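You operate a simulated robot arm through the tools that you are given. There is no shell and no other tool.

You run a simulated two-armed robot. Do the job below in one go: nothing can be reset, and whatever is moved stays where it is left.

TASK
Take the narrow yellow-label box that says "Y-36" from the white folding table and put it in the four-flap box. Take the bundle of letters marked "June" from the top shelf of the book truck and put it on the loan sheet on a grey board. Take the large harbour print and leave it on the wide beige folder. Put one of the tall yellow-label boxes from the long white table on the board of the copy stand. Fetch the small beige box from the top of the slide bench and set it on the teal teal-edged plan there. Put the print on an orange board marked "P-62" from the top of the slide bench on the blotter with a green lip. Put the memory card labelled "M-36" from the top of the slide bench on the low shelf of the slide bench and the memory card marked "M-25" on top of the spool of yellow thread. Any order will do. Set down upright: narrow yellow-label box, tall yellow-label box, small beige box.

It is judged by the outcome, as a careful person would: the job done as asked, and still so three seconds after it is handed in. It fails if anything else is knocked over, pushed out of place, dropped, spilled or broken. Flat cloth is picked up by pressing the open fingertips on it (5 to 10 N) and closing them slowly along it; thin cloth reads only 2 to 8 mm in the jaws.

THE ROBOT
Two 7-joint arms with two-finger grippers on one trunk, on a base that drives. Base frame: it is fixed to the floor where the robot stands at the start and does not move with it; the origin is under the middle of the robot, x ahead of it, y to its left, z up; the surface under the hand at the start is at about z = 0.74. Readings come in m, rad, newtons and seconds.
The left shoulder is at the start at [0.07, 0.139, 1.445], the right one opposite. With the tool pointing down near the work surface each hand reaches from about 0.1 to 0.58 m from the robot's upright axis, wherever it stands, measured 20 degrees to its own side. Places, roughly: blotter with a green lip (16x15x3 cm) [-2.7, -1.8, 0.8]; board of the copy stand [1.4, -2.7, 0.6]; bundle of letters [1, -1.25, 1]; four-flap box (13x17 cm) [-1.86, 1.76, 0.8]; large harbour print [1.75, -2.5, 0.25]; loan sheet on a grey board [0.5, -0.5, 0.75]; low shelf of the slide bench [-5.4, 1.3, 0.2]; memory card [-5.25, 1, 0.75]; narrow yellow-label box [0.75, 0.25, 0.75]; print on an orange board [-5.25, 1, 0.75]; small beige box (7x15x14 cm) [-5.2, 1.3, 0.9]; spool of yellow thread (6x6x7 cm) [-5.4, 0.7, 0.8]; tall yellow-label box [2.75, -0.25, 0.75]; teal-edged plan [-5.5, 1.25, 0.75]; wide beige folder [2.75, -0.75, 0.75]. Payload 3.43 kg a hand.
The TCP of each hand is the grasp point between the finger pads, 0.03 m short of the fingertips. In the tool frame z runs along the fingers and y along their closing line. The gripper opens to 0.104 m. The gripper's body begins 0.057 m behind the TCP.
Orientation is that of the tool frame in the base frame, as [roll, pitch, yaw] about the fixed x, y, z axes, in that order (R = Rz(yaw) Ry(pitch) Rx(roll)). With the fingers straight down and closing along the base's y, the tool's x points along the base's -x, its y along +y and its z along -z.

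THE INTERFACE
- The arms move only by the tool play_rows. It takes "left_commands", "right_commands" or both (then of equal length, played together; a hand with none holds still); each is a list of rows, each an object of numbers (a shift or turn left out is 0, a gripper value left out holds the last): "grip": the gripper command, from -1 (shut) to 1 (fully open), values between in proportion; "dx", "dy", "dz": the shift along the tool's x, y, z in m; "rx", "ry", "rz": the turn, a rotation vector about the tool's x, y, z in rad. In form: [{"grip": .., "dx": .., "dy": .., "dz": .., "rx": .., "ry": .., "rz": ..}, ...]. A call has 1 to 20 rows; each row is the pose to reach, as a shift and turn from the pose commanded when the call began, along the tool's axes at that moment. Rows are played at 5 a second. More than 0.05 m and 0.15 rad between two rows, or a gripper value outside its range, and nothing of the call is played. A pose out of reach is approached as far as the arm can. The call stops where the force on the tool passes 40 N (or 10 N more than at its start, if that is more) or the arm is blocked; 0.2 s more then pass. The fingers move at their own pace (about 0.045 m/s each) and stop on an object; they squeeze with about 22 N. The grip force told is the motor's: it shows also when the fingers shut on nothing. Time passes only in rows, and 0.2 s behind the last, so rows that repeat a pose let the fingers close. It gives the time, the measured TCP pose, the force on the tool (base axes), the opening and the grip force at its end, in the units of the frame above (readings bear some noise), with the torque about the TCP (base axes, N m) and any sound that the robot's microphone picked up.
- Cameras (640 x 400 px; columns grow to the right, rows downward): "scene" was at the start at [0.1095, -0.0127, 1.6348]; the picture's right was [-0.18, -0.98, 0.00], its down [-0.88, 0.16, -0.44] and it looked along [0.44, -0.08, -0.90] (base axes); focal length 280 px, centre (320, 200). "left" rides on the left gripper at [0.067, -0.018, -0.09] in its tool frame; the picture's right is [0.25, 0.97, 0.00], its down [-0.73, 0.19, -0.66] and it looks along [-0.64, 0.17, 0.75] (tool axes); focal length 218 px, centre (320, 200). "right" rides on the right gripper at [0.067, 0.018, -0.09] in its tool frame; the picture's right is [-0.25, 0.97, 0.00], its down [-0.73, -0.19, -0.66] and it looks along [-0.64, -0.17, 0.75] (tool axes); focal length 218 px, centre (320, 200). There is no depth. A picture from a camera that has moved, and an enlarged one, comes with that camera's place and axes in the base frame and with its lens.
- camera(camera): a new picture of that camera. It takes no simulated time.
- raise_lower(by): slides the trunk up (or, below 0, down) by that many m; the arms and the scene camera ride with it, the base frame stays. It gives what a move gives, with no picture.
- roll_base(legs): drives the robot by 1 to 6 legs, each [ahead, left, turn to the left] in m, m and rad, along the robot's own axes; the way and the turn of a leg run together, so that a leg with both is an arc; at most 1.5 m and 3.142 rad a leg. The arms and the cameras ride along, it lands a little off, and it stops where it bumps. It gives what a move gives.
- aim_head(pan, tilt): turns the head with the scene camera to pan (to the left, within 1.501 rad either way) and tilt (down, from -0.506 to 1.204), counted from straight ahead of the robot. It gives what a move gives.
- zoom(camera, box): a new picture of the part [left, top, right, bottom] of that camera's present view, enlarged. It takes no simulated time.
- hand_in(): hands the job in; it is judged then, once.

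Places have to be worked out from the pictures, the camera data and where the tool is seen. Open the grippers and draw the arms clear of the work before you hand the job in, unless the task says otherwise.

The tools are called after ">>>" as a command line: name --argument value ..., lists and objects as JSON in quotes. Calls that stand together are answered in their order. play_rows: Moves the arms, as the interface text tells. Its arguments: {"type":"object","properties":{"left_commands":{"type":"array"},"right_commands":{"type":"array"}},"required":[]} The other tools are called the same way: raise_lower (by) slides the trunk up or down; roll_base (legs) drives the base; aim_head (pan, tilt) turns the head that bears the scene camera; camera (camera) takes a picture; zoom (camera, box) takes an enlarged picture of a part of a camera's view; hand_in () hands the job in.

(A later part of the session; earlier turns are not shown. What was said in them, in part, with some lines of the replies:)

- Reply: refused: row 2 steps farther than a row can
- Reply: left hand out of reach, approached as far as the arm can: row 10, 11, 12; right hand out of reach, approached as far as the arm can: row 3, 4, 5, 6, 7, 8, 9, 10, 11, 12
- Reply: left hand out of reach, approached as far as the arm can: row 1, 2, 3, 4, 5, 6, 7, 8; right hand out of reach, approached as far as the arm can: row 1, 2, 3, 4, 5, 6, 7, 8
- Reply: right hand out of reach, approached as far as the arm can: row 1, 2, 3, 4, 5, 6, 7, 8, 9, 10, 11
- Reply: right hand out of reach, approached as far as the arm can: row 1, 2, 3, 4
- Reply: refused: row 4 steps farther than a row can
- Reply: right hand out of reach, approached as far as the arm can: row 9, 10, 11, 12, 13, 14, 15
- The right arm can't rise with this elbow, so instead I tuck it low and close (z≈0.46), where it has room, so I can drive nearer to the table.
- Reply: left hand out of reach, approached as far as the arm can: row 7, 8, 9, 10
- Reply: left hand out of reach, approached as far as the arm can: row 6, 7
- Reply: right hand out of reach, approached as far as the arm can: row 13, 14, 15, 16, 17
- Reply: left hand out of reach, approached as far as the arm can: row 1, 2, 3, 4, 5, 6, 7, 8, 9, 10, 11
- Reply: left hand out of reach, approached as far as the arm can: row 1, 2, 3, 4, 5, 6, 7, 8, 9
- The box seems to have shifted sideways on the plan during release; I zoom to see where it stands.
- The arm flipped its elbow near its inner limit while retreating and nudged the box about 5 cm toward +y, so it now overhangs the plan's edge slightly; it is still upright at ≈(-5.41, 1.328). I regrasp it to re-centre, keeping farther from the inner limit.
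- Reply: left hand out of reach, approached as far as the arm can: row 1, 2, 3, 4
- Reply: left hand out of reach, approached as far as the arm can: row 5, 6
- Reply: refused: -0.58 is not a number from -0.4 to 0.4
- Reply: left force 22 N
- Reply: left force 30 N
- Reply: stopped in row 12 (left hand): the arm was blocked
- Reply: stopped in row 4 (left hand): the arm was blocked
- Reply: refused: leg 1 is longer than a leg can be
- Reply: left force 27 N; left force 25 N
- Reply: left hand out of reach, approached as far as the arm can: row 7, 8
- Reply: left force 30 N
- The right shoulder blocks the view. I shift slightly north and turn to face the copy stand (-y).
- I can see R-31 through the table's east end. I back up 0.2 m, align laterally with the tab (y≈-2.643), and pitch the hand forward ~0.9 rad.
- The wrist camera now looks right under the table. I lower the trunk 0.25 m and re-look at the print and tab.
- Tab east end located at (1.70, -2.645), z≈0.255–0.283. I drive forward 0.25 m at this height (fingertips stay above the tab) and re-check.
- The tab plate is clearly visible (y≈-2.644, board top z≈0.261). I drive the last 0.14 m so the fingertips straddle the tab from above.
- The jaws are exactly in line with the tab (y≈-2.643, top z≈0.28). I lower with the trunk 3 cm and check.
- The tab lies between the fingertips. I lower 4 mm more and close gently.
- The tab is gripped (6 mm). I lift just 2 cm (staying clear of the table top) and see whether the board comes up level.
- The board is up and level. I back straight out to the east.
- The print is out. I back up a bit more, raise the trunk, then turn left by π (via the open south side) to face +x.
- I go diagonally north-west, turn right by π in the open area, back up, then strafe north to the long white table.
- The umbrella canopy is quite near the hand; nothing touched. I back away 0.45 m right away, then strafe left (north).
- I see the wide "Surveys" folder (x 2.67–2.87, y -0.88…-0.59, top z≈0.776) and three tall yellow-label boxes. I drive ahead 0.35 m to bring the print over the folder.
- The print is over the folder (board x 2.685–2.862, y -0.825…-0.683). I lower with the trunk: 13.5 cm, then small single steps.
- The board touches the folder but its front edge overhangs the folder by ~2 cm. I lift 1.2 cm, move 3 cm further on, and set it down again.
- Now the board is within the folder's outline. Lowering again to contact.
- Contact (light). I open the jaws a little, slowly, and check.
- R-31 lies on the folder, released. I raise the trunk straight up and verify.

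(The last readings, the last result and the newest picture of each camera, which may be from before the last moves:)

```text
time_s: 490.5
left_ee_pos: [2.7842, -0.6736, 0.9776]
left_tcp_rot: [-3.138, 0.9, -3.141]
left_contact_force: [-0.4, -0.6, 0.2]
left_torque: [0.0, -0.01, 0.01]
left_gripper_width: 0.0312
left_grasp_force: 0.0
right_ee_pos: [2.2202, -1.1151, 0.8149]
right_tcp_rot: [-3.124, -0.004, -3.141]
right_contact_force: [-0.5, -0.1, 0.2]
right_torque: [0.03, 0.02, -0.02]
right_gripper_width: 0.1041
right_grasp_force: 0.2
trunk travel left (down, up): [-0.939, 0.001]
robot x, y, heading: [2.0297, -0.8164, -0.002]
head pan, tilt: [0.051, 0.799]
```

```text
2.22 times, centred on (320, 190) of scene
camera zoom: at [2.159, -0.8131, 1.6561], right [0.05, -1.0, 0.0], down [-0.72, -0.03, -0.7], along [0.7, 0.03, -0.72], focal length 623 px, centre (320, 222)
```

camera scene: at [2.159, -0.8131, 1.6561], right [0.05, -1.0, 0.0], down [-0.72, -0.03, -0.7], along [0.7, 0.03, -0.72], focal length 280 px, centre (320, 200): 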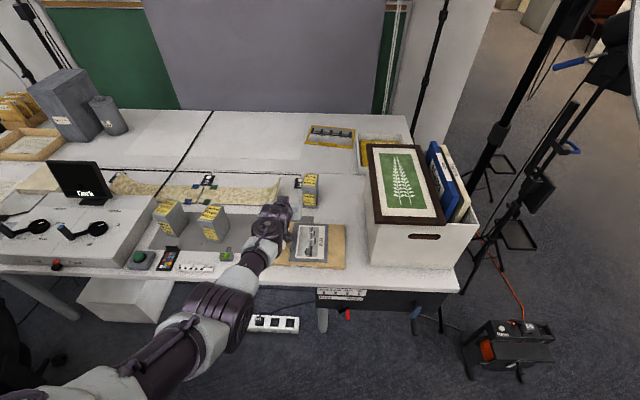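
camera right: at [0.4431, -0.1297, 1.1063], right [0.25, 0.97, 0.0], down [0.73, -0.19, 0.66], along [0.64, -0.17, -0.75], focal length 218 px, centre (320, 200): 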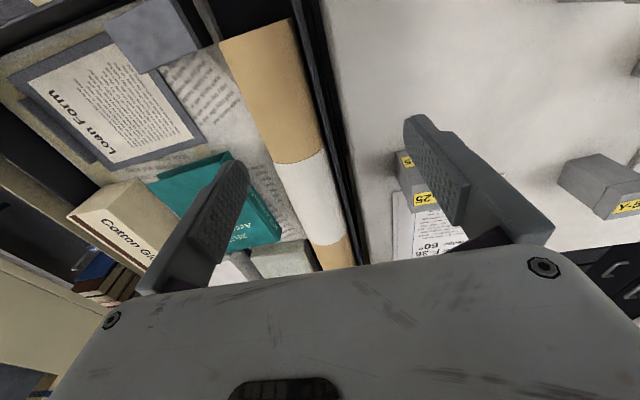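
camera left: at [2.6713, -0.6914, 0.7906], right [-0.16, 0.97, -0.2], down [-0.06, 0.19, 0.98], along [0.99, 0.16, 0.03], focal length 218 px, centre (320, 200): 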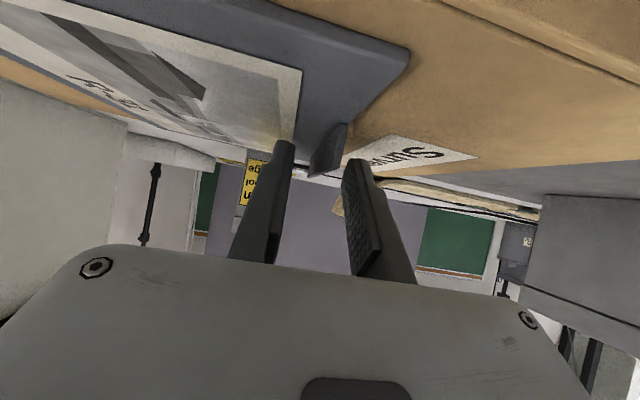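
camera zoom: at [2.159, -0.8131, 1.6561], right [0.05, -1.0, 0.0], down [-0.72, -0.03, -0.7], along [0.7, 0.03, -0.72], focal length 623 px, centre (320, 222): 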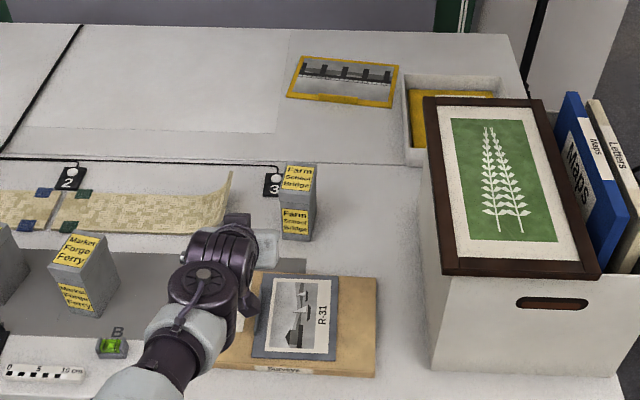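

R-31 rests squarely on the folder. Last item: a tall yellow-label box. I back off 0.3 m and bring the left tool to vertical with the jaws open.

>>> roll_base --legs '[[-0.3, 0, 0]]'

>>> play_rows --left_commands '[{"grip": 0.0, "dx": 0.0144, "dz": -0.0181, "ry": 0.112}, {"grip": 0.3, "dx": 0.0288, "dz": -0.0362, "ry": 0.225}, {"grip": 0.6, "dx": 0.0431, "dz": -0.0543, "ry": 0.337}, {"grip": 0.8, "dx": 0.0575, "dz": -0.0724, "ry": 0.45}, {"grip": 1, "dx": 0.0719, "dz": -0.0906, "ry": 0.562}, {"grip": 1, "dx": 0.0863, "dz": -0.1087, "ry": 0.675}, {"grip": 1, "dx": 0.1006, "dz": -0.1268, "ry": 0.787}, {"grip": 1, "dx": 0.115, "dz": -0.1449, "ry": 0.9}, {"grip": 1, "dx": 0.115, "dz": -0.1449, "ry": 0.9}]'

>>> roll_base --legs '[[0, 0.3, 0]]'

>>> aim_head --pan 0.1 --tilt 0.7

>>> camera --camera "scene"

>>> zoom --camera "scene" --box '[200, 80, 440, 260]'

```text
time_s: 492.6
left_ee_pos: [2.4836, -0.6706, 0.9766]
left_tcp_rot: [-3.139, 0.898, -3.137]
left_contact_force: [0.1, 0.2, -0.2]
left_torque: [0.01, -0.02, -0.02]
left_gripper_width: 0.0311
left_grasp_force: 0.0
right_ee_pos: [1.9209, -1.1146, 0.8139]
right_tcp_rot: [-3.124, -0.005, -3.138]
right_contact_force: [0.8, -0.8, -0.1]
right_torque: [0.0, -0.01, -0.01]
right_gripper_width: 0.1043
right_grasp_force: 0.0
trunk travel left (down, up): [-0.939, 0.001]
robot x, y, heading: [1.7308, -0.8182, -0.004]
head pan, tilt: [0.051, 0.799]
```

```text
time_s: 494.6
left_ee_pos: [2.2983, -0.6729, 0.9787]
left_tcp_rot: [-3.139, -0.001, 3.141]
left_contact_force: [-0.2, 0.0, 0.5]
left_torque: [0.0, -0.02, 0.03]
left_gripper_width: 0.1041
left_grasp_force: 0.0
right_ee_pos: [1.9202, -1.1147, 0.8147]
right_tcp_rot: [-3.125, -0.002, -3.139]
right_contact_force: [-0.4, 0.0, 0.0]
right_torque: [0.02, -0.01, -0.02]
right_gripper_width: 0.1038
right_grasp_force: 0.1
trunk travel left (down, up): [-0.939, 0.001]
robot x, y, heading: [1.7272, -0.8136, -0.002]
head pan, tilt: [0.051, 0.799]
```

```text
time_s: 496.6
left_ee_pos: [2.2973, -0.3745, 0.9785]
left_tcp_rot: [3.141, 0.0, 3.14]
left_contact_force: [0.4, -0.5, 0.5]
left_torque: [0.01, 0.01, -0.02]
left_gripper_width: 0.1042
left_grasp_force: 0.1
right_ee_pos: [1.9203, -0.8169, 0.8142]
right_tcp_rot: [-3.124, -0.001, -3.141]
right_contact_force: [-0.4, -0.6, -0.7]
right_torque: [0.0, 0.0, 0.01]
right_gripper_width: 0.1041
right_grasp_force: 0.1
trunk travel left (down, up): [-0.939, 0.001]
robot x, y, heading: [1.7281, -0.5163, -0.006]
head pan, tilt: [0.051, 0.799]
```

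```text
time_s: 497.3
left_ee_pos: [2.2984, -0.3735, 0.978]
left_tcp_rot: [-3.139, 0.001, 3.14]
left_contact_force: [-0.4, 0.8, -0.4]
left_torque: [-0.01, 0.0, -0.01]
left_gripper_width: 0.104
left_grasp_force: 0.0
right_ee_pos: [1.9205, -0.8144, 0.8144]
right_tcp_rot: [-3.125, -0.002, -3.14]
right_contact_force: [0.6, -0.1, 0.4]
right_torque: [0.04, 0.0, 0.02]
right_gripper_width: 0.1042
right_grasp_force: 0.1
trunk travel left (down, up): [-0.939, 0.001]
robot x, y, heading: [1.7281, -0.5132, -0.006]
head pan, tilt: [0.099, 0.7]
```

```text
taken
camera scene: at [1.8614, -0.5081, 1.6644], right [0.1, -1.0, 0.0], down [-0.64, -0.06, -0.76], along [0.76, 0.07, -0.64], focal length 280 px, centre (320, 200)
```

scene: 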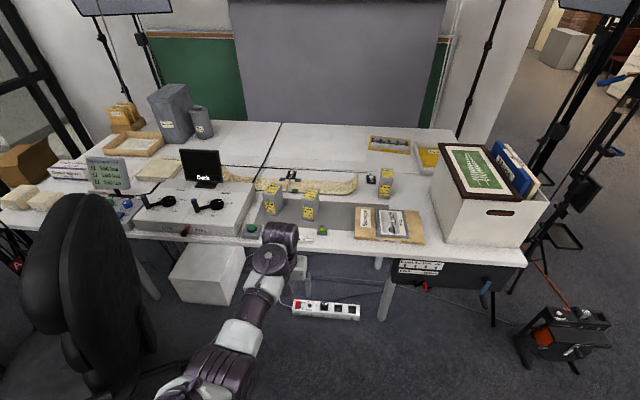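

```text
2.22 times, centred on (320, 170) of scene
camera zoom: at [1.8614, -0.5081, 1.6644], right [0.1, -1.0, 0.0], down [-0.64, -0.06, -0.76], along [0.76, 0.07, -0.64], focal length 623 px, centre (320, 267)
```

zoom: 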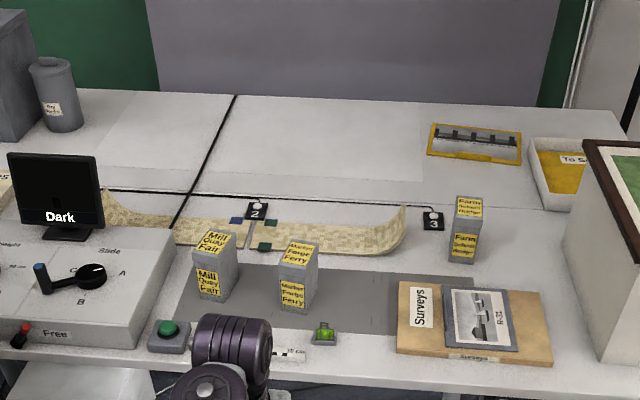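

>>> zoom --camera "scene" --box '[255, 170, 345, 230]'

>>> camera --camera "left"

```text
6.67 times, centred on (300, 200) of scene
camera zoom: at [1.8614, -0.5081, 1.6644], right [0.1, -1.0, 0.0], down [-0.64, -0.06, -0.76], along [0.76, 0.07, -0.64], focal length 1870 px, centre (453, 200)
```

zoom: 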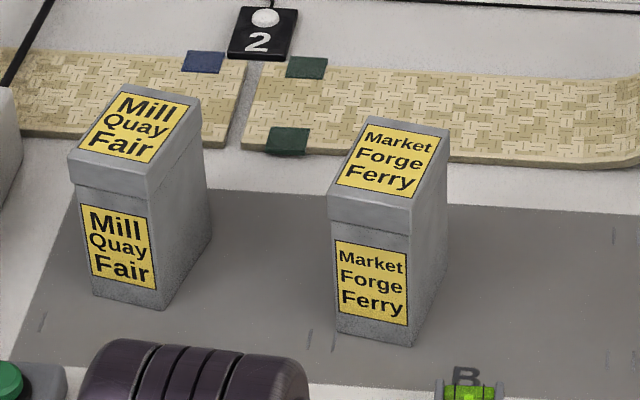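

```text
taken
camera left: at [2.2295, -0.3914, 1.0679], right [-0.25, 0.97, 0.0], down [0.73, 0.19, 0.66], along [0.64, 0.16, -0.75], focal length 218 px, centre (320, 200)
```

left: 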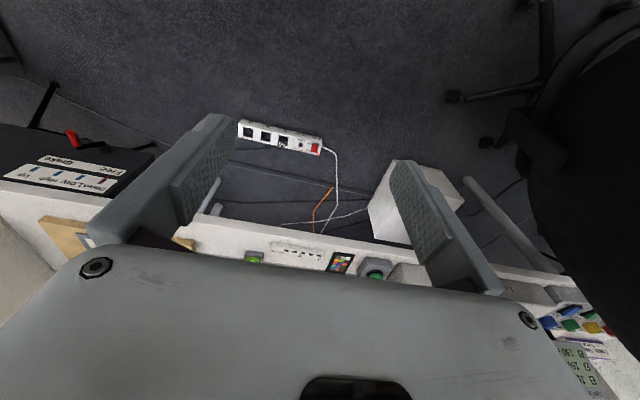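

The "Market Forge Ferry" box: centre ≈(2.826, -0.376), 0.056×0.08 m, top z≈0.88, yaw ≈-0.17. I drive ahead 0.5 m with the hand high.

>>> roll_base --legs '[[0.5, 0, 0]]'

>>> camera --camera "left"

>>> aim_head --pan 0.2 --tilt 0.9

>>> camera --camera "scene"

```text
time_s: 500.2
left_ee_pos: [2.8042, -0.3786, 0.9791]
left_tcp_rot: [-3.139, 0.001, 3.136]
left_contact_force: [-0.9, -0.7, -0.2]
left_torque: [-0.01, 0.01, 0.0]
left_gripper_width: 0.1043
left_grasp_force: 0.1
right_ee_pos: [2.425, -0.8187, 0.8148]
right_tcp_rot: [-3.123, -0.001, 3.137]
right_contact_force: [0.3, 0.9, 0.0]
right_torque: [-0.04, -0.01, 0.04]
right_gripper_width: 0.1041
right_grasp_force: 0.1
trunk travel left (down, up): [-0.939, 0.001]
robot x, y, heading: [2.2377, -0.5202, -0.013]
head pan, tilt: [0.099, 0.7]
```

```text
taken
camera left: at [2.7354, -0.3963, 1.0684], right [-0.25, 0.97, 0.0], down [0.73, 0.19, 0.66], along [0.64, 0.16, -0.75], focal length 218 px, centre (320, 200)
```

left: 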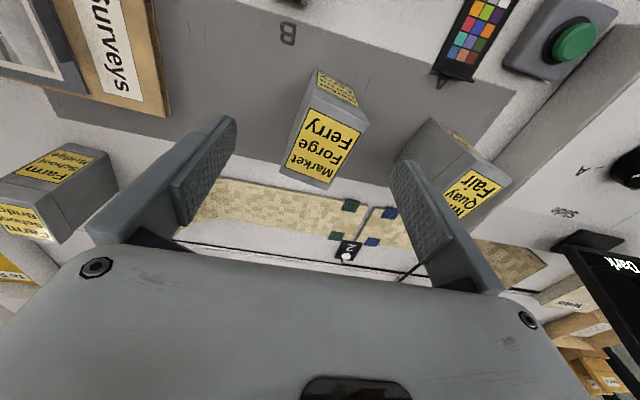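

```text
time_s: 501.0
left_ee_pos: [2.8044, -0.3793, 0.9774]
left_tcp_rot: [-3.14, 0.0, 3.134]
left_contact_force: [-0.2, 0.3, 0.6]
left_torque: [0.01, -0.01, 0.0]
left_gripper_width: 0.104
left_grasp_force: 0.0
right_ee_pos: [2.4261, -0.82, 0.8147]
right_tcp_rot: [-3.123, -0.004, 3.138]
right_contact_force: [0.8, 0.1, 0.1]
right_torque: [0.04, 0.01, -0.03]
right_gripper_width: 0.1041
right_grasp_force: 0.1
trunk travel left (down, up): [-0.939, 0.001]
robot x, y, heading: [2.2345, -0.517, -0.006]
head pan, tilt: [0.201, 0.901]
```

```text
taken
camera scene: at [2.3579, -0.5048, 1.6482], right [0.19, -0.98, 0.0], down [-0.77, -0.15, -0.62], along [0.61, 0.12, -0.78], focal length 280 px, centre (320, 200)
```

scene: 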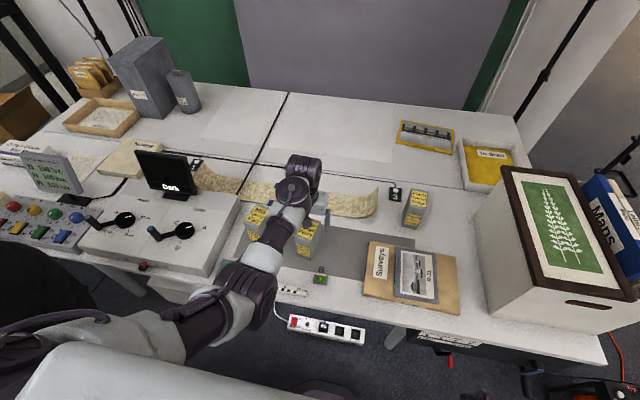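

>>> zoom --camera "left" --box '[260, 50, 400, 200]'

```text
2.67 times, centred on (330, 125) of left
camera zoom: at [2.7367, -0.3962, 1.0677], right [-0.25, 0.97, 0.0], down [0.73, 0.19, 0.66], along [0.64, 0.16, -0.75], focal length 582 px, centre (293, 400)
```

zoom: 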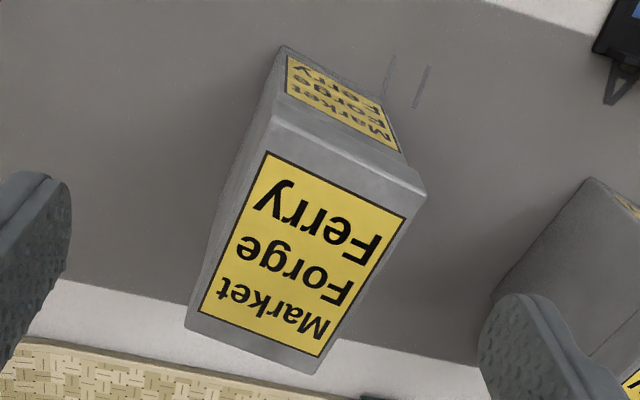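

Refined: box centre ≈(2.831, -0.371), yaw -0.18. I nudge the base 2.7 cm ahead, rotate the jaws to match, and verify before lowering.

>>> roll_base --legs '[[0.03, 0.008, 0]]'

>>> play_rows --left_commands '[{"grip": 1, "rz": 0.09}, {"grip": 1, "rz": 0.1715}, {"grip": 1, "rz": 0.1715}]'

>>> zoom --camera "left" --box '[200, 30, 440, 210]'

```text
time_s: 501.8
left_ee_pos: [2.8285, -0.3723, 0.9805]
left_tcp_rot: [-3.14, 0.006, 3.134]
left_contact_force: [-0.8, -0.3, 0.9]
left_torque: [0.01, -0.04, 0.01]
left_gripper_width: 0.1041
left_grasp_force: 0.0
right_ee_pos: [2.4493, -0.8133, 0.8157]
right_tcp_rot: [-3.127, 0.002, 3.139]
right_contact_force: [-1.0, -0.3, 0.0]
right_torque: [-0.03, -0.06, 0.05]
right_gripper_width: 0.1041
right_grasp_force: 0.0
trunk travel left (down, up): [-0.939, 0.001]
robot x, y, heading: [2.2644, -0.5106, -0.005]
head pan, tilt: [0.201, 0.901]
```

```text
time_s: 502.6
left_ee_pos: [2.8334, -0.3713, 0.9769]
left_tcp_rot: [-3.139, 0.001, 2.962]
left_contact_force: [-0.5, -0.4, -0.3]
left_torque: [0.02, 0.0, 0.03]
left_gripper_width: 0.1036
left_grasp_force: 0.1
right_ee_pos: [2.4552, -0.8109, 0.815]
right_tcp_rot: [-3.124, -0.005, 3.137]
right_contact_force: [-0.2, -0.4, 0.9]
right_torque: [-0.03, 0.04, -0.01]
right_gripper_width: 0.104
right_grasp_force: 0.1
trunk travel left (down, up): [-0.939, 0.001]
robot x, y, heading: [2.2689, -0.507, -0.007]
head pan, tilt: [0.201, 0.901]
```

```text
2.22 times, centred on (320, 120) of left
camera zoom: at [2.7643, -0.3772, 1.067], right [-0.08, 1.0, 0.0], down [0.75, 0.06, 0.66], along [0.65, 0.05, -0.75], focal length 485 px, centre (320, 378)
```

zoom: 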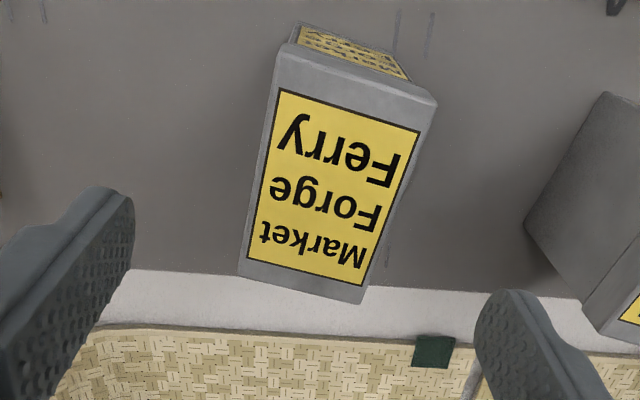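

The box is centred within 5 mm between the jaws. I lower with the trunk 13 cm and check.

>>> raise_lower --by -0.13

>>> camera --camera "left"

>>> zoom --camera "scene" --box '[220, 140, 400, 280]'

```text
time_s: 504.2
left_ee_pos: [2.8324, -0.3712, 0.8471]
left_tcp_rot: [-3.141, 0.002, 2.964]
left_contact_force: [-0.5, -0.5, -0.7]
left_torque: [-0.02, 0.02, -0.01]
left_gripper_width: 0.1039
left_grasp_force: 0.1
right_ee_pos: [2.4527, -0.811, 0.684]
right_tcp_rot: [-3.122, -0.002, 3.138]
right_contact_force: [-0.5, 0.0, 0.3]
right_torque: [-0.02, 0.02, -0.01]
right_gripper_width: 0.1042
right_grasp_force: 0.0
trunk travel left (down, up): [-0.809, 0.131]
robot x, y, heading: [2.2587, -0.5071, -0.009]
head pan, tilt: [0.201, 0.901]
```

```text
taken
camera left: at [2.7634, -0.3772, 0.9377], right [-0.08, 1.0, 0.0], down [0.75, 0.06, 0.66], along [0.66, 0.05, -0.75], focal length 218 px, centre (320, 200)
```

left: 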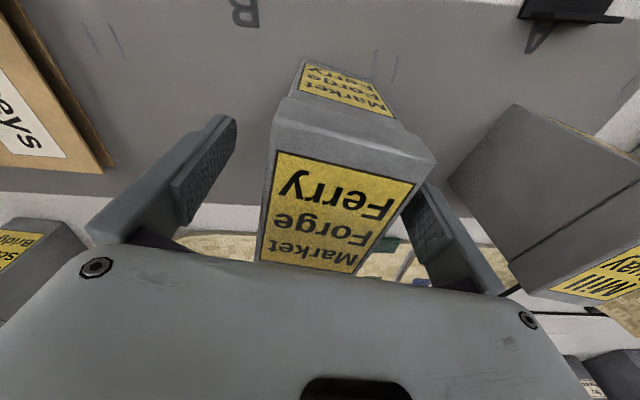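

```text
2.86 times, centred on (310, 210) of scene
camera zoom: at [2.3864, -0.497, 1.5183], right [0.19, -0.98, 0.0], down [-0.77, -0.15, -0.62], along [0.61, 0.12, -0.78], focal length 802 px, centre (349, 171)
```

zoom: 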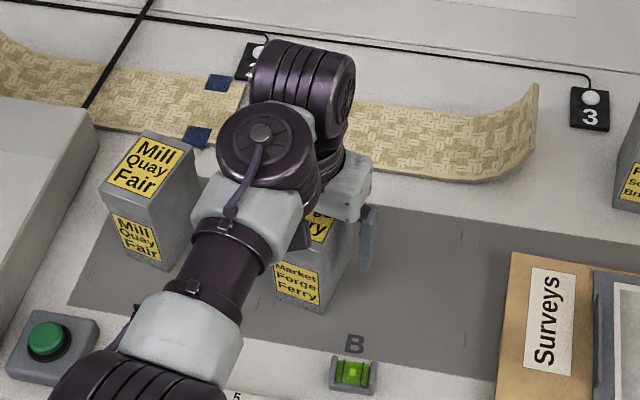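

Geometry shows the box centred between the fingers (tool y -0.0245…+0.025). Closing now.

>>> play_rows --left_commands '[{"grip": 0.5}, {"grip": 0.2}, {"grip": -0.1}, {"grip": -1}, {"grip": -1}, {"grip": -1}]'

>>> raise_lower --by 0.1

>>> camera --camera "left"

>>> zoom --camera "scene" --box '[220, 140, 400, 280]'

```text
time_s: 505.6
left_ee_pos: [2.8338, -0.3714, 0.8463]
left_tcp_rot: [-3.14, 0.0, 2.963]
left_contact_force: [0.2, 0.6, 0.0]
left_torque: [0.0, -0.02, 0.01]
left_gripper_width: 0.06
left_grasp_force: 22.3
right_ee_pos: [2.4534, -0.8115, 0.6854]
right_tcp_rot: [-3.124, -0.006, 3.139]
right_contact_force: [0.1, -0.2, -0.3]
right_torque: [-0.01, -0.01, -0.02]
right_gripper_width: 0.1039
right_grasp_force: 0.0
trunk travel left (down, up): [-0.809, 0.131]
robot x, y, heading: [2.2606, -0.5063, -0.006]
head pan, tilt: [0.201, 0.901]
```

```text
time_s: 506.9
left_ee_pos: [2.8333, -0.3706, 0.9463]
left_tcp_rot: [-3.139, 0.0, 2.962]
left_contact_force: [0.0, -0.3, -2.8]
left_torque: [-0.03, 0.01, 0.0]
left_gripper_width: 0.0599
left_grasp_force: 22.1
right_ee_pos: [2.4536, -0.8111, 0.7843]
right_tcp_rot: [-3.124, -0.007, 3.139]
right_contact_force: [0.0, 0.3, -0.3]
right_torque: [0.0, 0.0, 0.0]
right_gripper_width: 0.1037
right_grasp_force: 0.0
trunk travel left (down, up): [-0.909, 0.031]
robot x, y, heading: [2.265, -0.5071, -0.005]
head pan, tilt: [0.201, 0.901]
```

```text
taken
camera left: at [2.764, -0.3772, 1.0371], right [-0.08, 1.0, 0.0], down [0.75, 0.06, 0.66], along [0.65, 0.05, -0.75], focal length 218 px, centre (320, 200)
```

left: 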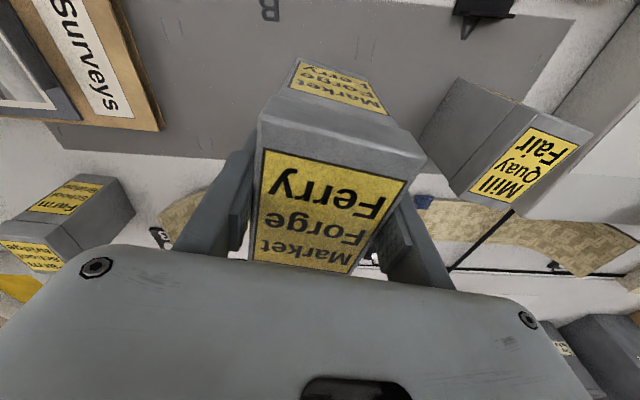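

```text
2.86 times, centred on (310, 210) of scene
camera zoom: at [2.3875, -0.4969, 1.6181], right [0.19, -0.98, 0.0], down [-0.77, -0.15, -0.62], along [0.61, 0.12, -0.78], focal length 802 px, centre (349, 171)
```

zoom: 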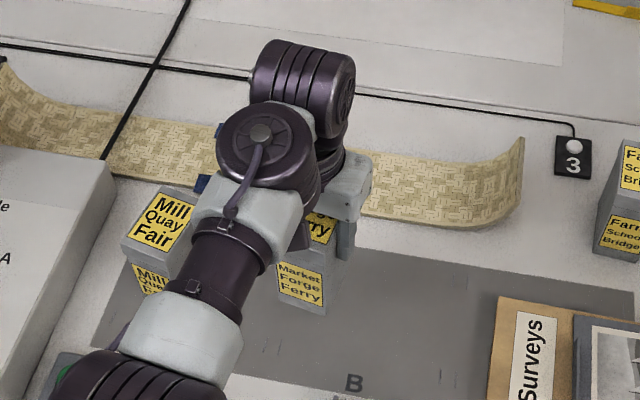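

The box is held and lifted. I back away, go south between the truck and the lights, and turn to face the copy stand.

>>> roll_base --legs '[[-0.55, 0, 0], [0, -1.2, 0]]'

>>> roll_base --legs '[[0, 0, -1.56], [0, -0.35, 0]]'

>>> aim_head --pan 0.0 --tilt 0.7

>>> camera --camera "scene"

>>> camera --camera "left"

```text
time_s: 515.7
left_ee_pos: [2.2726, -1.5521, 0.9468]
left_tcp_rot: [-3.14, -0.001, 2.951]
left_contact_force: [-0.5, -0.2, -3.8]
left_torque: [0.0, 0.03, -0.02]
left_gripper_width: 0.0597
left_grasp_force: 22.0
right_ee_pos: [1.8886, -1.9869, 0.7847]
right_tcp_rot: [-3.123, -0.005, 3.123]
right_contact_force: [0.1, 0.0, 0.7]
right_torque: [-0.01, 0.02, -0.02]
right_gripper_width: 0.1043
right_grasp_force: 0.0
trunk travel left (down, up): [-0.909, 0.031]
robot x, y, heading: [1.7043, -1.6825, -0.023]
head pan, tilt: [0.201, 0.901]
```

```text
time_s: 521.7
left_ee_pos: [1.4882, -2.2466, 0.947]
left_tcp_rot: [-3.138, 0.0, 1.38]
left_contact_force: [0.1, 0.6, -3.1]
left_torque: [0.01, -0.01, 0.01]
left_gripper_width: 0.0598
left_grasp_force: 22.1
right_ee_pos: [1.0511, -1.8623, 0.7851]
right_tcp_rot: [-3.125, -0.006, 1.557]
right_contact_force: [-0.3, 0.6, -0.3]
right_torque: [0.02, -0.01, 0.04]
right_gripper_width: 0.1041
right_grasp_force: 0.0
trunk travel left (down, up): [-0.909, 0.031]
robot x, y, heading: [1.3546, -1.678, -1.59]
head pan, tilt: [0.201, 0.901]
```

```text
time_s: 522.5
left_ee_pos: [1.4851, -2.2466, 0.9476]
left_tcp_rot: [-3.14, -0.003, 1.382]
left_contact_force: [-0.3, 0.2, -3.8]
left_torque: [0.05, 0.0, 0.02]
left_gripper_width: 0.0597
left_grasp_force: 22.0
right_ee_pos: [1.0506, -1.8628, 0.7847]
right_tcp_rot: [-3.126, -0.005, 1.555]
right_contact_force: [0.4, 0.1, -0.2]
right_torque: [-0.03, 0.05, -0.01]
right_gripper_width: 0.1041
right_grasp_force: 0.0
trunk travel left (down, up): [-0.909, 0.031]
robot x, y, heading: [1.3526, -1.6783, -1.596]
head pan, tilt: [0.0, 0.7]
```

```text
taken
camera scene: at [1.3489, -1.8138, 1.6343], right [-1.0, 0.02, 0.0], down [0.01, 0.64, -0.76], along [-0.01, -0.76, -0.65], focal length 280 px, centre (320, 200)
```

scene: 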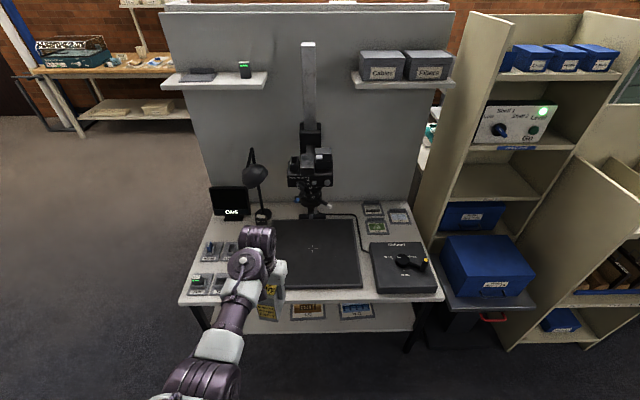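

```text
taken
camera left: at [1.4804, -2.1785, 1.0372], right [1.0, 0.07, 0.0], down [0.05, -0.75, 0.66], along [0.04, -0.65, -0.75], focal length 218 px, centre (320, 200)
```

left: 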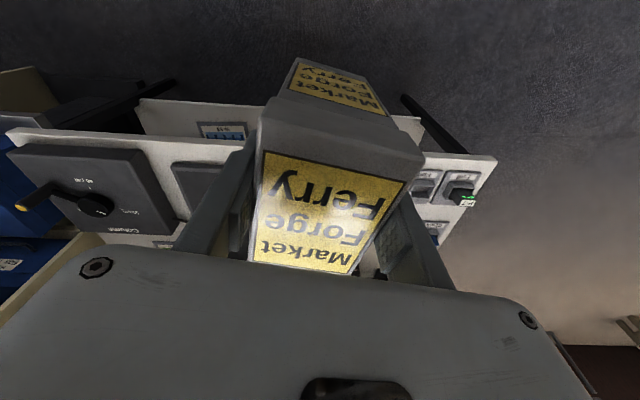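

The copy-stand board spans x 1.167–1.57, y -2.85…-2.445. I drive ahead 0.26 m to bring the box over its front-left part, clear of the camera head.

>>> roll_base --legs '[[0.26, -0.01, 0.02]]'

>>> aim_head --pan 0.1 --tilt 0.85

>>> camera --camera "scene"

>>> zoom --camera "scene" --box '[180, 130, 420, 290]'

>>> camera --camera "left"

```text
time_s: 524.4
left_ee_pos: [1.4852, -2.506, 0.9484]
left_tcp_rot: [-3.139, 0.0, 1.402]
left_contact_force: [0.4, -0.1, -3.3]
left_torque: [0.06, 0.01, 0.02]
left_gripper_width: 0.0597
left_grasp_force: 21.6
right_ee_pos: [1.042, -2.1311, 0.7852]
right_tcp_rot: [-3.125, -0.004, 1.576]
right_contact_force: [1.1, 0.1, -0.3]
right_torque: [-0.01, -0.02, 0.0]
right_gripper_width: 0.104
right_grasp_force: 0.0
trunk travel left (down, up): [-0.909, 0.031]
robot x, y, heading: [1.3436, -1.939, -1.57]
head pan, tilt: [0.0, 0.7]
```

```text
time_s: 525.0
left_ee_pos: [1.4864, -2.5078, 0.9467]
left_tcp_rot: [-3.14, -0.002, 1.401]
left_contact_force: [-0.2, 0.4, -3.2]
left_torque: [0.06, 0.03, 0.01]
left_gripper_width: 0.0597
left_grasp_force: 22.6
right_ee_pos: [1.0413, -2.1312, 0.7849]
right_tcp_rot: [-3.123, -0.006, 1.576]
right_contact_force: [-0.6, -0.6, 0.6]
right_torque: [-0.01, 0.0, -0.02]
right_gripper_width: 0.1041
right_grasp_force: 0.0
trunk travel left (down, up): [-0.909, 0.031]
robot x, y, heading: [1.345, -1.9358, -1.563]
head pan, tilt: [0.099, 0.85]
```

```text
taken
camera scene: at [1.3477, -2.07, 1.622], right [-0.99, -0.1, 0.0], down [-0.08, 0.75, -0.66], along [0.07, -0.66, -0.75], focal length 280 px, centre (320, 200)
```

scene: 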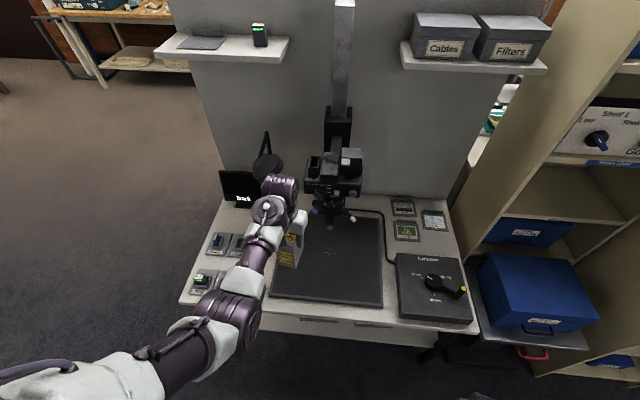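

```text
2.50 times, centred on (300, 210) of scene
camera zoom: at [1.3477, -2.07, 1.622], right [-0.99, -0.1, 0.0], down [-0.08, 0.75, -0.66], along [0.07, -0.66, -0.75], focal length 701 px, centre (370, 175)
```

zoom: 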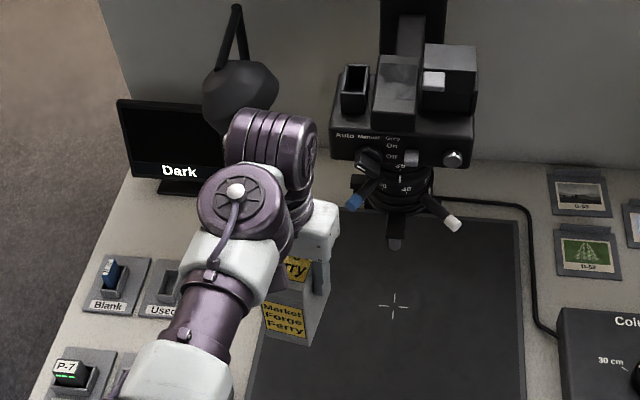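

```text
taken
camera left: at [1.4788, -2.4387, 1.0367], right [1.0, 0.09, 0.0], down [0.07, -0.75, 0.66], along [0.06, -0.65, -0.76], focal length 218 px, centre (320, 200)
```

left: 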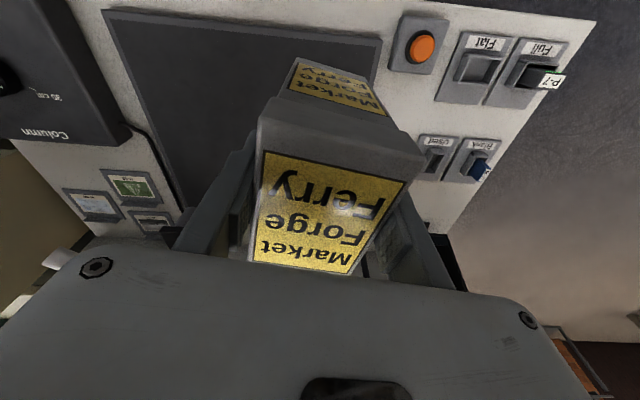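

The hand is clear of the lamp and camera head; for extra margin I shift 2 cm away from the camera lever, then lower with the trunk in stages.

>>> roll_base --legs '[[0, 0.02, 0]]'

>>> raise_lower --by -0.12

>>> zoom --camera "scene" --box '[180, 130, 420, 290]'

>>> camera --camera "left"

```text
time_s: 525.8
left_ee_pos: [1.5011, -2.5076, 0.948]
left_tcp_rot: [3.141, -0.001, 1.399]
left_contact_force: [-1.1, -0.3, -3.9]
left_torque: [0.02, -0.08, -0.03]
left_gripper_width: 0.0596
left_grasp_force: 22.0
right_ee_pos: [1.0589, -2.13, 0.7838]
right_tcp_rot: [-3.13, -0.006, 1.575]
right_contact_force: [-0.1, 0.0, -0.5]
right_torque: [-0.01, -0.07, 0.05]
right_gripper_width: 0.1041
right_grasp_force: 0.1
trunk travel left (down, up): [-0.909, 0.031]
robot x, y, heading: [1.3602, -1.9394, -1.573]
head pan, tilt: [0.099, 0.85]
```

```text
time_s: 527.3
left_ee_pos: [1.505, -2.507, 0.828]
left_tcp_rot: [-3.139, -0.001, 1.401]
left_contact_force: [0.3, -0.2, -3.8]
left_torque: [0.01, 0.01, 0.01]
left_gripper_width: 0.0598
left_grasp_force: 22.3
right_ee_pos: [1.0609, -2.1308, 0.6642]
right_tcp_rot: [-3.124, -0.006, 1.577]
right_contact_force: [-0.7, -0.7, 0.4]
right_torque: [-0.02, -0.02, 0.01]
right_gripper_width: 0.1039
right_grasp_force: 0.1
trunk travel left (down, up): [-0.789, 0.151]
robot x, y, heading: [1.3626, -1.9403, -1.572]
head pan, tilt: [0.099, 0.85]
```

```text
2.50 times, centred on (300, 210) of scene
camera zoom: at [1.3673, -2.069, 1.5021], right [-0.99, -0.1, 0.0], down [-0.08, 0.75, -0.66], along [0.07, -0.66, -0.75], focal length 701 px, centre (370, 175)
```

zoom: 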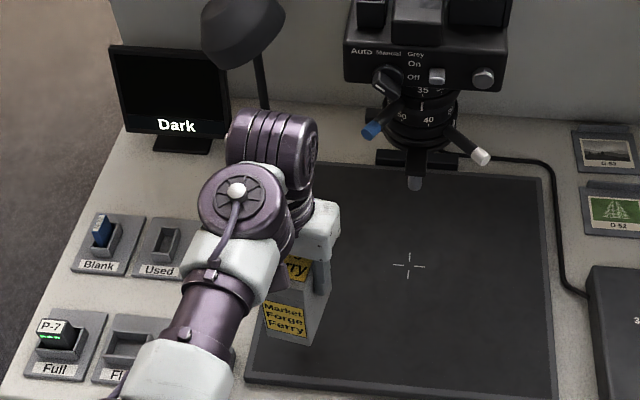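

```text
taken
camera left: at [1.4978, -2.4381, 0.9172], right [1.0, 0.09, 0.0], down [0.07, -0.75, 0.66], along [0.05, -0.65, -0.75], focal length 218 px, centre (320, 200)
```

left: 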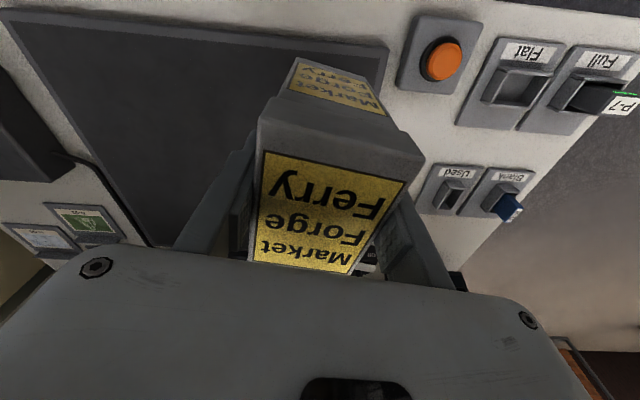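

>>> raise_lower --by -0.075

>>> zoom --camera "scene" --box '[180, 130, 420, 290]'

>>> camera --camera "left"

```text
time_s: 528.5
left_ee_pos: [1.5052, -2.5058, 0.7519]
left_tcp_rot: [-3.14, -0.001, 1.401]
left_contact_force: [0.4, -0.3, -3.7]
left_torque: [0.03, 0.0, -0.02]
left_gripper_width: 0.0601
left_grasp_force: 22.2
right_ee_pos: [1.0612, -2.1315, 0.5898]
right_tcp_rot: [-3.125, -0.006, 1.577]
right_contact_force: [0.0, -0.1, -0.7]
right_torque: [-0.01, 0.01, 0.01]
right_gripper_width: 0.104
right_grasp_force: 0.1
trunk travel left (down, up): [-0.714, 0.226]
robot x, y, heading: [1.3631, -1.9391, -1.569]
head pan, tilt: [0.099, 0.85]
```

```text
2.50 times, centred on (300, 210) of scene
camera zoom: at [1.3667, -2.0689, 1.4271], right [-0.99, -0.1, 0.0], down [-0.08, 0.75, -0.66], along [0.07, -0.66, -0.75], focal length 701 px, centre (370, 175)
```

zoom: 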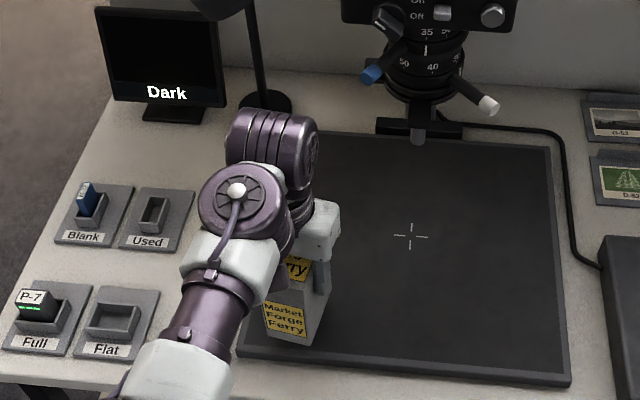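

```text
taken
camera left: at [1.4974, -2.438, 0.8422], right [1.0, 0.09, 0.0], down [0.07, -0.75, 0.66], along [0.05, -0.65, -0.75], focal length 218 px, centre (320, 200)
```

left: 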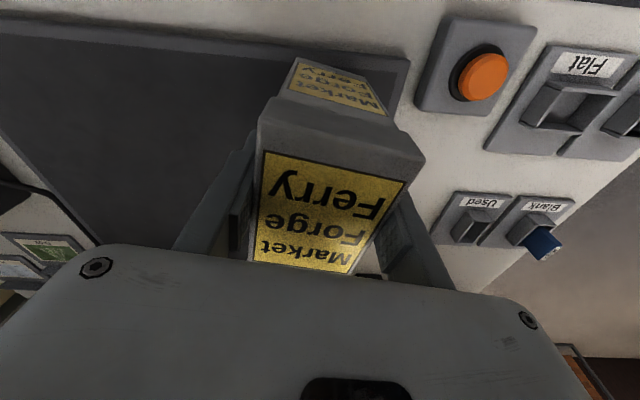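

The box footprint (x 1.47–1.545, y -2.555…-2.468) is inside the board. Continuing down in small steps.

>>> raise_lower --by -0.015

>>> raise_lower --by -0.004

```text
time_s: 529.1
left_ee_pos: [1.5039, -2.5056, 0.7371]
left_tcp_rot: [-3.14, -0.002, 1.4]
left_contact_force: [0.5, 0.3, -2.8]
left_torque: [0.02, 0.04, -0.01]
left_gripper_width: 0.0598
left_grasp_force: 21.5
right_ee_pos: [1.0616, -2.1315, 0.5749]
right_tcp_rot: [-3.125, -0.005, 1.576]
right_contact_force: [-0.4, -0.5, 0.2]
right_torque: [0.0, 0.04, 0.0]
right_gripper_width: 0.104
right_grasp_force: 0.1
trunk travel left (down, up): [-0.699, 0.241]
robot x, y, heading: [1.3651, -1.9367, -1.566]
head pan, tilt: [0.099, 0.85]
```

```text
time_s: 529.6
left_ee_pos: [1.5046, -2.5079, 0.7337]
left_tcp_rot: [-3.141, -0.003, 1.401]
left_contact_force: [0.6, -0.9, -3.0]
left_torque: [0.03, 0.0, 0.02]
left_gripper_width: 0.0597
left_grasp_force: 21.6
right_ee_pos: [1.0601, -2.132, 0.5712]
right_tcp_rot: [-3.125, -0.005, 1.577]
right_contact_force: [0.2, -0.3, -0.4]
right_torque: [0.0, 0.01, -0.02]
right_gripper_width: 0.1041
right_grasp_force: 0.1
trunk travel left (down, up): [-0.695, 0.245]
robot x, y, heading: [1.3625, -1.9431, -1.571]
head pan, tilt: [0.099, 0.85]
```

>>> raise_lower --by -0.004

>>> raise_lower --by -0.003

```text
time_s: 530.1
left_ee_pos: [1.5034, -2.5054, 0.7307]
left_tcp_rot: [-3.14, -0.003, 1.403]
left_contact_force: [0.5, -0.9, -3.8]
left_torque: [0.01, 0.02, 0.04]
left_gripper_width: 0.0596
left_grasp_force: 21.5
right_ee_pos: [1.0607, -2.132, 0.5658]
right_tcp_rot: [-3.125, -0.004, 1.576]
right_contact_force: [-0.6, 0.7, -0.1]
right_torque: [-0.01, -0.03, 0.01]
right_gripper_width: 0.1042
right_grasp_force: 0.0
trunk travel left (down, up): [-0.691, 0.249]
robot x, y, heading: [1.363, -1.9382, -1.57]
head pan, tilt: [0.099, 0.85]
```

```text
time_s: 530.7
left_ee_pos: [1.5032, -2.5055, 0.7275]
left_tcp_rot: [-3.139, 0.002, 1.399]
left_contact_force: [1.1, 0.0, 3.4]
left_torque: [0.12, -0.24, -0.01]
left_gripper_width: 0.0597
left_grasp_force: 22.6
right_ee_pos: [1.0608, -2.1314, 0.5647]
right_tcp_rot: [-3.124, -0.004, 1.575]
right_contact_force: [-0.1, 0.4, 0.1]
right_torque: [-0.01, 0.03, 0.01]
right_gripper_width: 0.1039
right_grasp_force: 0.2
trunk travel left (down, up): [-0.688, 0.252]
robot x, y, heading: [1.3628, -1.9401, -1.577]
head pan, tilt: [0.099, 0.85]
```

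The box has just touched the board (+3.4 N). I lower 1 mm more and open the jaws.

>>> raise_lower --by -0.001

>>> play_rows --left_commands '[{"grip": 0.2}, {"grip": 0.4}, {"grip": 0.6}, {"grip": 0.75}, {"grip": 0.75}, {"grip": 0.75}]'

>>> camera --camera "left"

>>> zoom --camera "scene" --box '[180, 130, 420, 290]'

```text
time_s: 531.2
left_ee_pos: [1.5039, -2.5065, 0.7287]
left_tcp_rot: [-3.14, 0.004, 1.401]
left_contact_force: [1.0, -1.7, 13.5]
left_torque: [0.41, -0.33, -0.04]
left_gripper_width: 0.0595
left_grasp_force: 21.9
right_ee_pos: [1.0608, -2.1298, 0.5628]
right_tcp_rot: [-3.124, -0.003, 1.577]
right_contact_force: [1.1, -0.2, 0.1]
right_torque: [-0.02, -0.01, -0.04]
right_gripper_width: 0.1038
right_grasp_force: 0.1
trunk travel left (down, up): [-0.687, 0.253]
robot x, y, heading: [1.361, -1.9389, -1.571]
head pan, tilt: [0.099, 0.85]
```

```text
time_s: 532.6
left_ee_pos: [1.5037, -2.5069, 0.7257]
left_tcp_rot: [-3.14, 0.0, 1.402]
left_contact_force: [0.4, -0.1, 0.3]
left_torque: [0.01, -0.01, -0.01]
left_gripper_width: 0.0911
left_grasp_force: 0.1
right_ee_pos: [1.0606, -2.1308, 0.5627]
right_tcp_rot: [-3.124, -0.004, 1.576]
right_contact_force: [0.4, -0.3, 0.0]
right_torque: [0.0, 0.03, 0.04]
right_gripper_width: 0.1042
right_grasp_force: 0.0
trunk travel left (down, up): [-0.687, 0.253]
robot x, y, heading: [1.367, -1.9395, -1.574]
head pan, tilt: [0.099, 0.85]
```

```text
taken
camera left: at [1.4974, -2.4379, 0.8154], right [1.0, 0.09, 0.0], down [0.07, -0.75, 0.66], along [0.05, -0.65, -0.75], focal length 218 px, centre (320, 200)
```

left: 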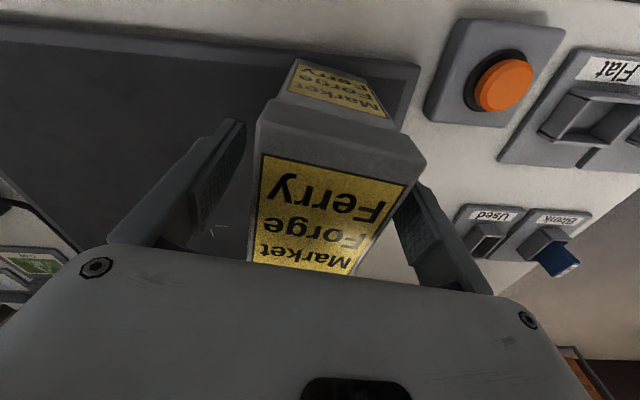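

```text
2.50 times, centred on (300, 210) of scene
camera zoom: at [1.3667, -2.0686, 1.4001], right [-0.99, -0.1, 0.0], down [-0.08, 0.75, -0.66], along [0.07, -0.66, -0.75], focal length 701 px, centre (370, 175)
```

zoom: 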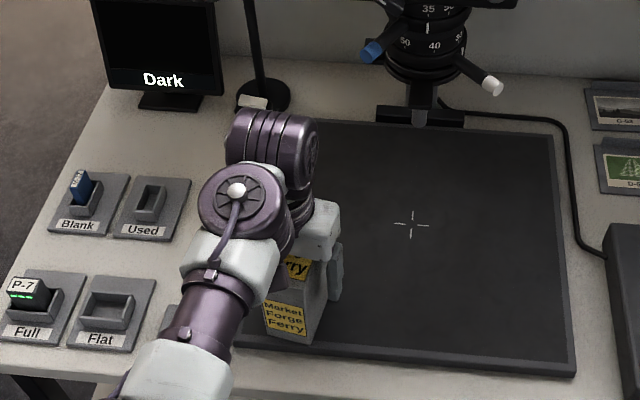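

The box stands upright on the board. I raise straight up with the trunk along the same path, then inspect.

>>> raise_lower --by 0.22

>>> camera --camera "scene"

>>> zoom --camera "scene" --box '[200, 150, 440, 310]'

>>> camera --camera "left"

```text
time_s: 534.9
left_ee_pos: [1.5055, -2.5057, 0.9457]
left_tcp_rot: [-3.141, 0.002, 1.402]
left_contact_force: [-0.7, -0.8, 0.1]
left_torque: [0.02, 0.03, 0.01]
left_gripper_width: 0.0907
left_grasp_force: 0.0
right_ee_pos: [1.0613, -2.13, 0.784]
right_tcp_rot: [-3.125, -0.005, 1.576]
right_contact_force: [0.2, 0.1, -0.1]
right_torque: [-0.01, -0.02, 0.0]
right_gripper_width: 0.1041
right_grasp_force: 0.1
trunk travel left (down, up): [-0.907, 0.033]
robot x, y, heading: [1.3624, -1.9381, -1.566]
head pan, tilt: [0.099, 0.85]
```

```text
taken
camera scene: at [1.3671, -2.0687, 1.6201], right [-0.99, -0.1, 0.0], down [-0.08, 0.75, -0.66], along [0.07, -0.66, -0.75], focal length 280 px, centre (320, 200)
```

scene: 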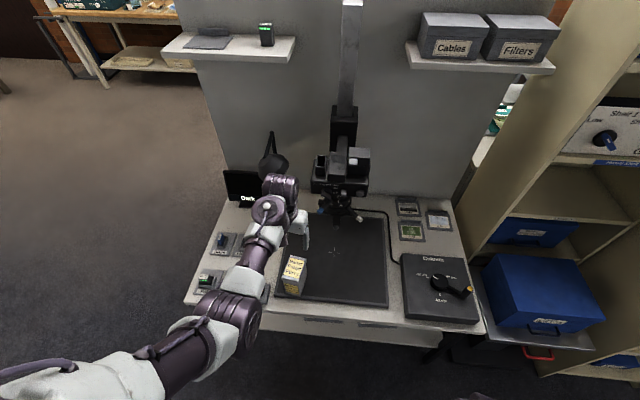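

```text
2.50 times, centred on (320, 230) of scene
camera zoom: at [1.3671, -2.0687, 1.6201], right [-0.99, -0.1, 0.0], down [-0.08, 0.75, -0.66], along [0.07, -0.66, -0.75], focal length 701 px, centre (320, 125)
```

zoom: 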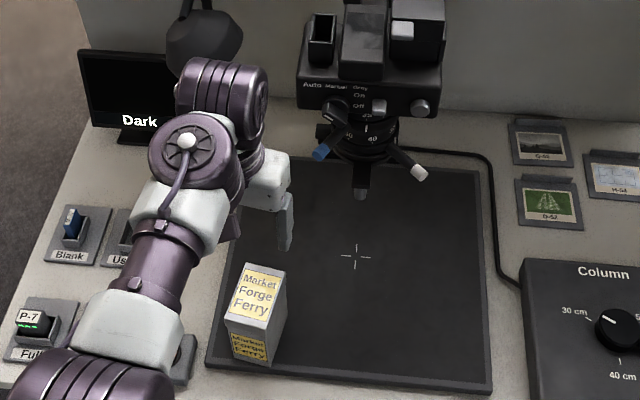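

```text
taken
camera left: at [1.4976, -2.4379, 1.0353], right [1.0, 0.09, 0.0], down [0.07, -0.75, 0.66], along [0.05, -0.65, -0.75], focal length 218 px, centre (320, 200)
```

left: 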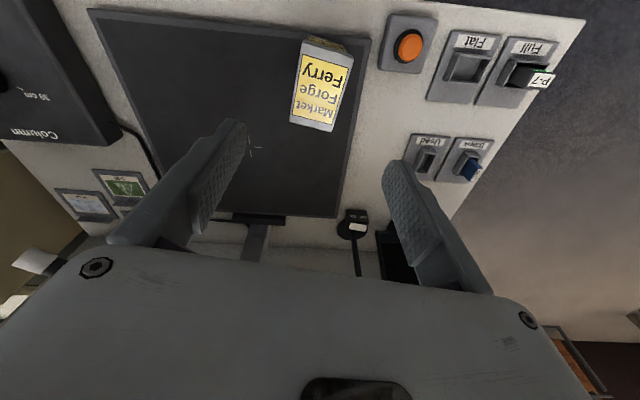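

The tall box stands upright on the copy-stand board. I back the base 0.2 m so both open hands are clear of all work, and take a last look.

>>> roll_base --legs '[[-0.22, 0, 0]]'

>>> play_rows --left_commands '[{"grip": 1}, {"grip": 1}]'

>>> camera --camera "scene"

>>> zoom --camera "scene" --box '[200, 100, 440, 260]'

```text
time_s: 536.6
left_ee_pos: [1.5047, -2.2856, 0.9447]
left_tcp_rot: [-3.14, -0.001, 1.404]
left_contact_force: [0.4, -0.7, 0.5]
left_torque: [0.02, 0.0, 0.0]
left_gripper_width: 0.0907
left_grasp_force: 0.1
right_ee_pos: [1.0621, -1.9115, 0.7818]
right_tcp_rot: [-3.125, -0.004, 1.578]
right_contact_force: [-0.1, -0.3, -0.2]
right_torque: [-0.01, 0.05, -0.01]
right_gripper_width: 0.104
right_grasp_force: 0.0
trunk travel left (down, up): [-0.907, 0.033]
robot x, y, heading: [1.3618, -1.7145, -1.57]
head pan, tilt: [0.099, 0.85]
```

```text
time_s: 537.2
left_ee_pos: [1.5056, -2.2841, 0.9457]
left_tcp_rot: [-3.141, 0.001, 1.403]
left_contact_force: [0.9, 0.6, -0.4]
left_torque: [-0.01, 0.02, -0.01]
left_gripper_width: 0.1041
left_grasp_force: 0.1
right_ee_pos: [1.0612, -1.9105, 0.7822]
right_tcp_rot: [-3.124, -0.003, 1.579]
right_contact_force: [-0.1, -0.4, -0.6]
right_torque: [0.01, -0.01, 0.0]
right_gripper_width: 0.1041
right_grasp_force: 0.0
trunk travel left (down, up): [-0.907, 0.033]
robot x, y, heading: [1.3626, -1.7145, -1.566]
head pan, tilt: [0.099, 0.85]
```

```text
taken
camera scene: at [1.3671, -1.8475, 1.6201], right [-0.99, -0.1, 0.0], down [-0.08, 0.75, -0.66], along [0.07, -0.66, -0.75], focal length 280 px, centre (320, 200)
```

scene: 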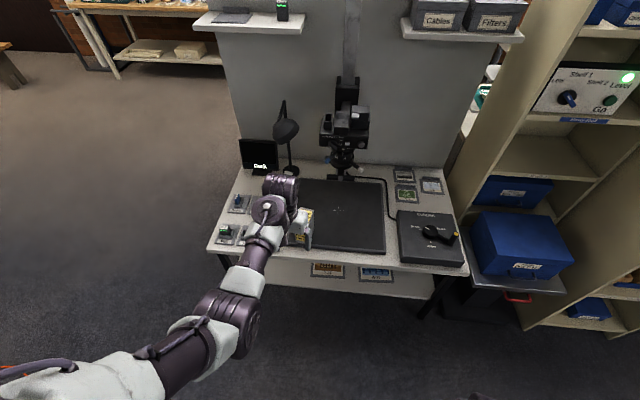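

```text
2.50 times, centred on (320, 180) of scene
camera zoom: at [1.3671, -1.8475, 1.6201], right [-0.99, -0.1, 0.0], down [-0.08, 0.75, -0.66], along [0.07, -0.66, -0.75], focal length 701 px, centre (320, 250)
```

zoom: 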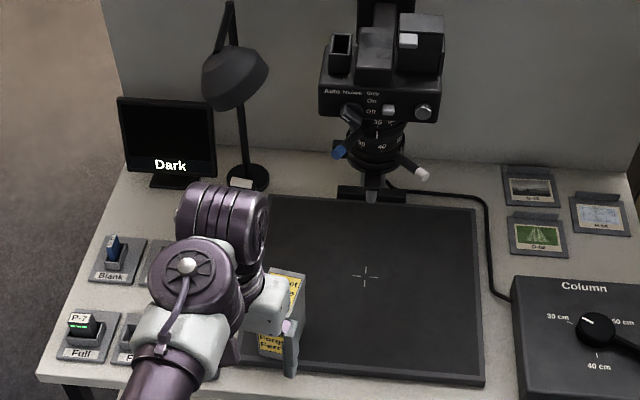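

Every item is in place: Y-36 is in the four-flap box and June on the loan sheet. R-31, the harbour print, is on the wide folder and the tall box on the copy-stand board. The beige box is on the plan, P-62 on the blotter, M-36 on the low shelf and M-25 on the spool. Both grippers are open and clear, so I hand the job in.

>>> hand_in

```text
The job is handed in.
```

I've handed the job in with all the items placed. Each one looked right in the camera right after I let go. I didn't go back for a second look at the earlier ones, such as June, the slide bench or the blotter, before handing in.

| Item | Where it is now |
|---|---|
| Narrow yellow-label box Y-36 | Upright in the four-flap box |
| "June" letters | Standing on the loan sheet |
| Large harbour print (labelled R-31) | Flat on the wide beige "Surveys" folder |
| Tall yellow-label box ("Market Forge Ferry") | Upright on the front left of the copy-stand board |
| Small beige box | Upright on the teal-edged plan |
| Print P-62 | Flat on the blotter |
| Memory card M-36 | Standing on the low shelf of the slide bench |
| Memory card M-25 | Standing on its edge on top of the spool |

- **Beige box:** my arm knocked it about 5 cm sideways as I let go the first time. It stayed upright, and I picked it up again and centred it on the plan.
- **Firm presses:** June, M-36 and P-62 were each pressed down harder than I meant (about 20–30 N) before I eased off. While trying to pick up P-62, a fingertip also pressed on the bench between the prints. Nothing looked moved or damaged.
- **Which print:** none of the prints is labelled "harbour". I took R-31 because it shows sailing boats and was where you said the harbour print would be.
- **Umbrella light:** while I was carrying R-31, the hand came close to the white umbrella, but nothing touched.

Both grippers are open, and the robot is backed away from the copy stand.
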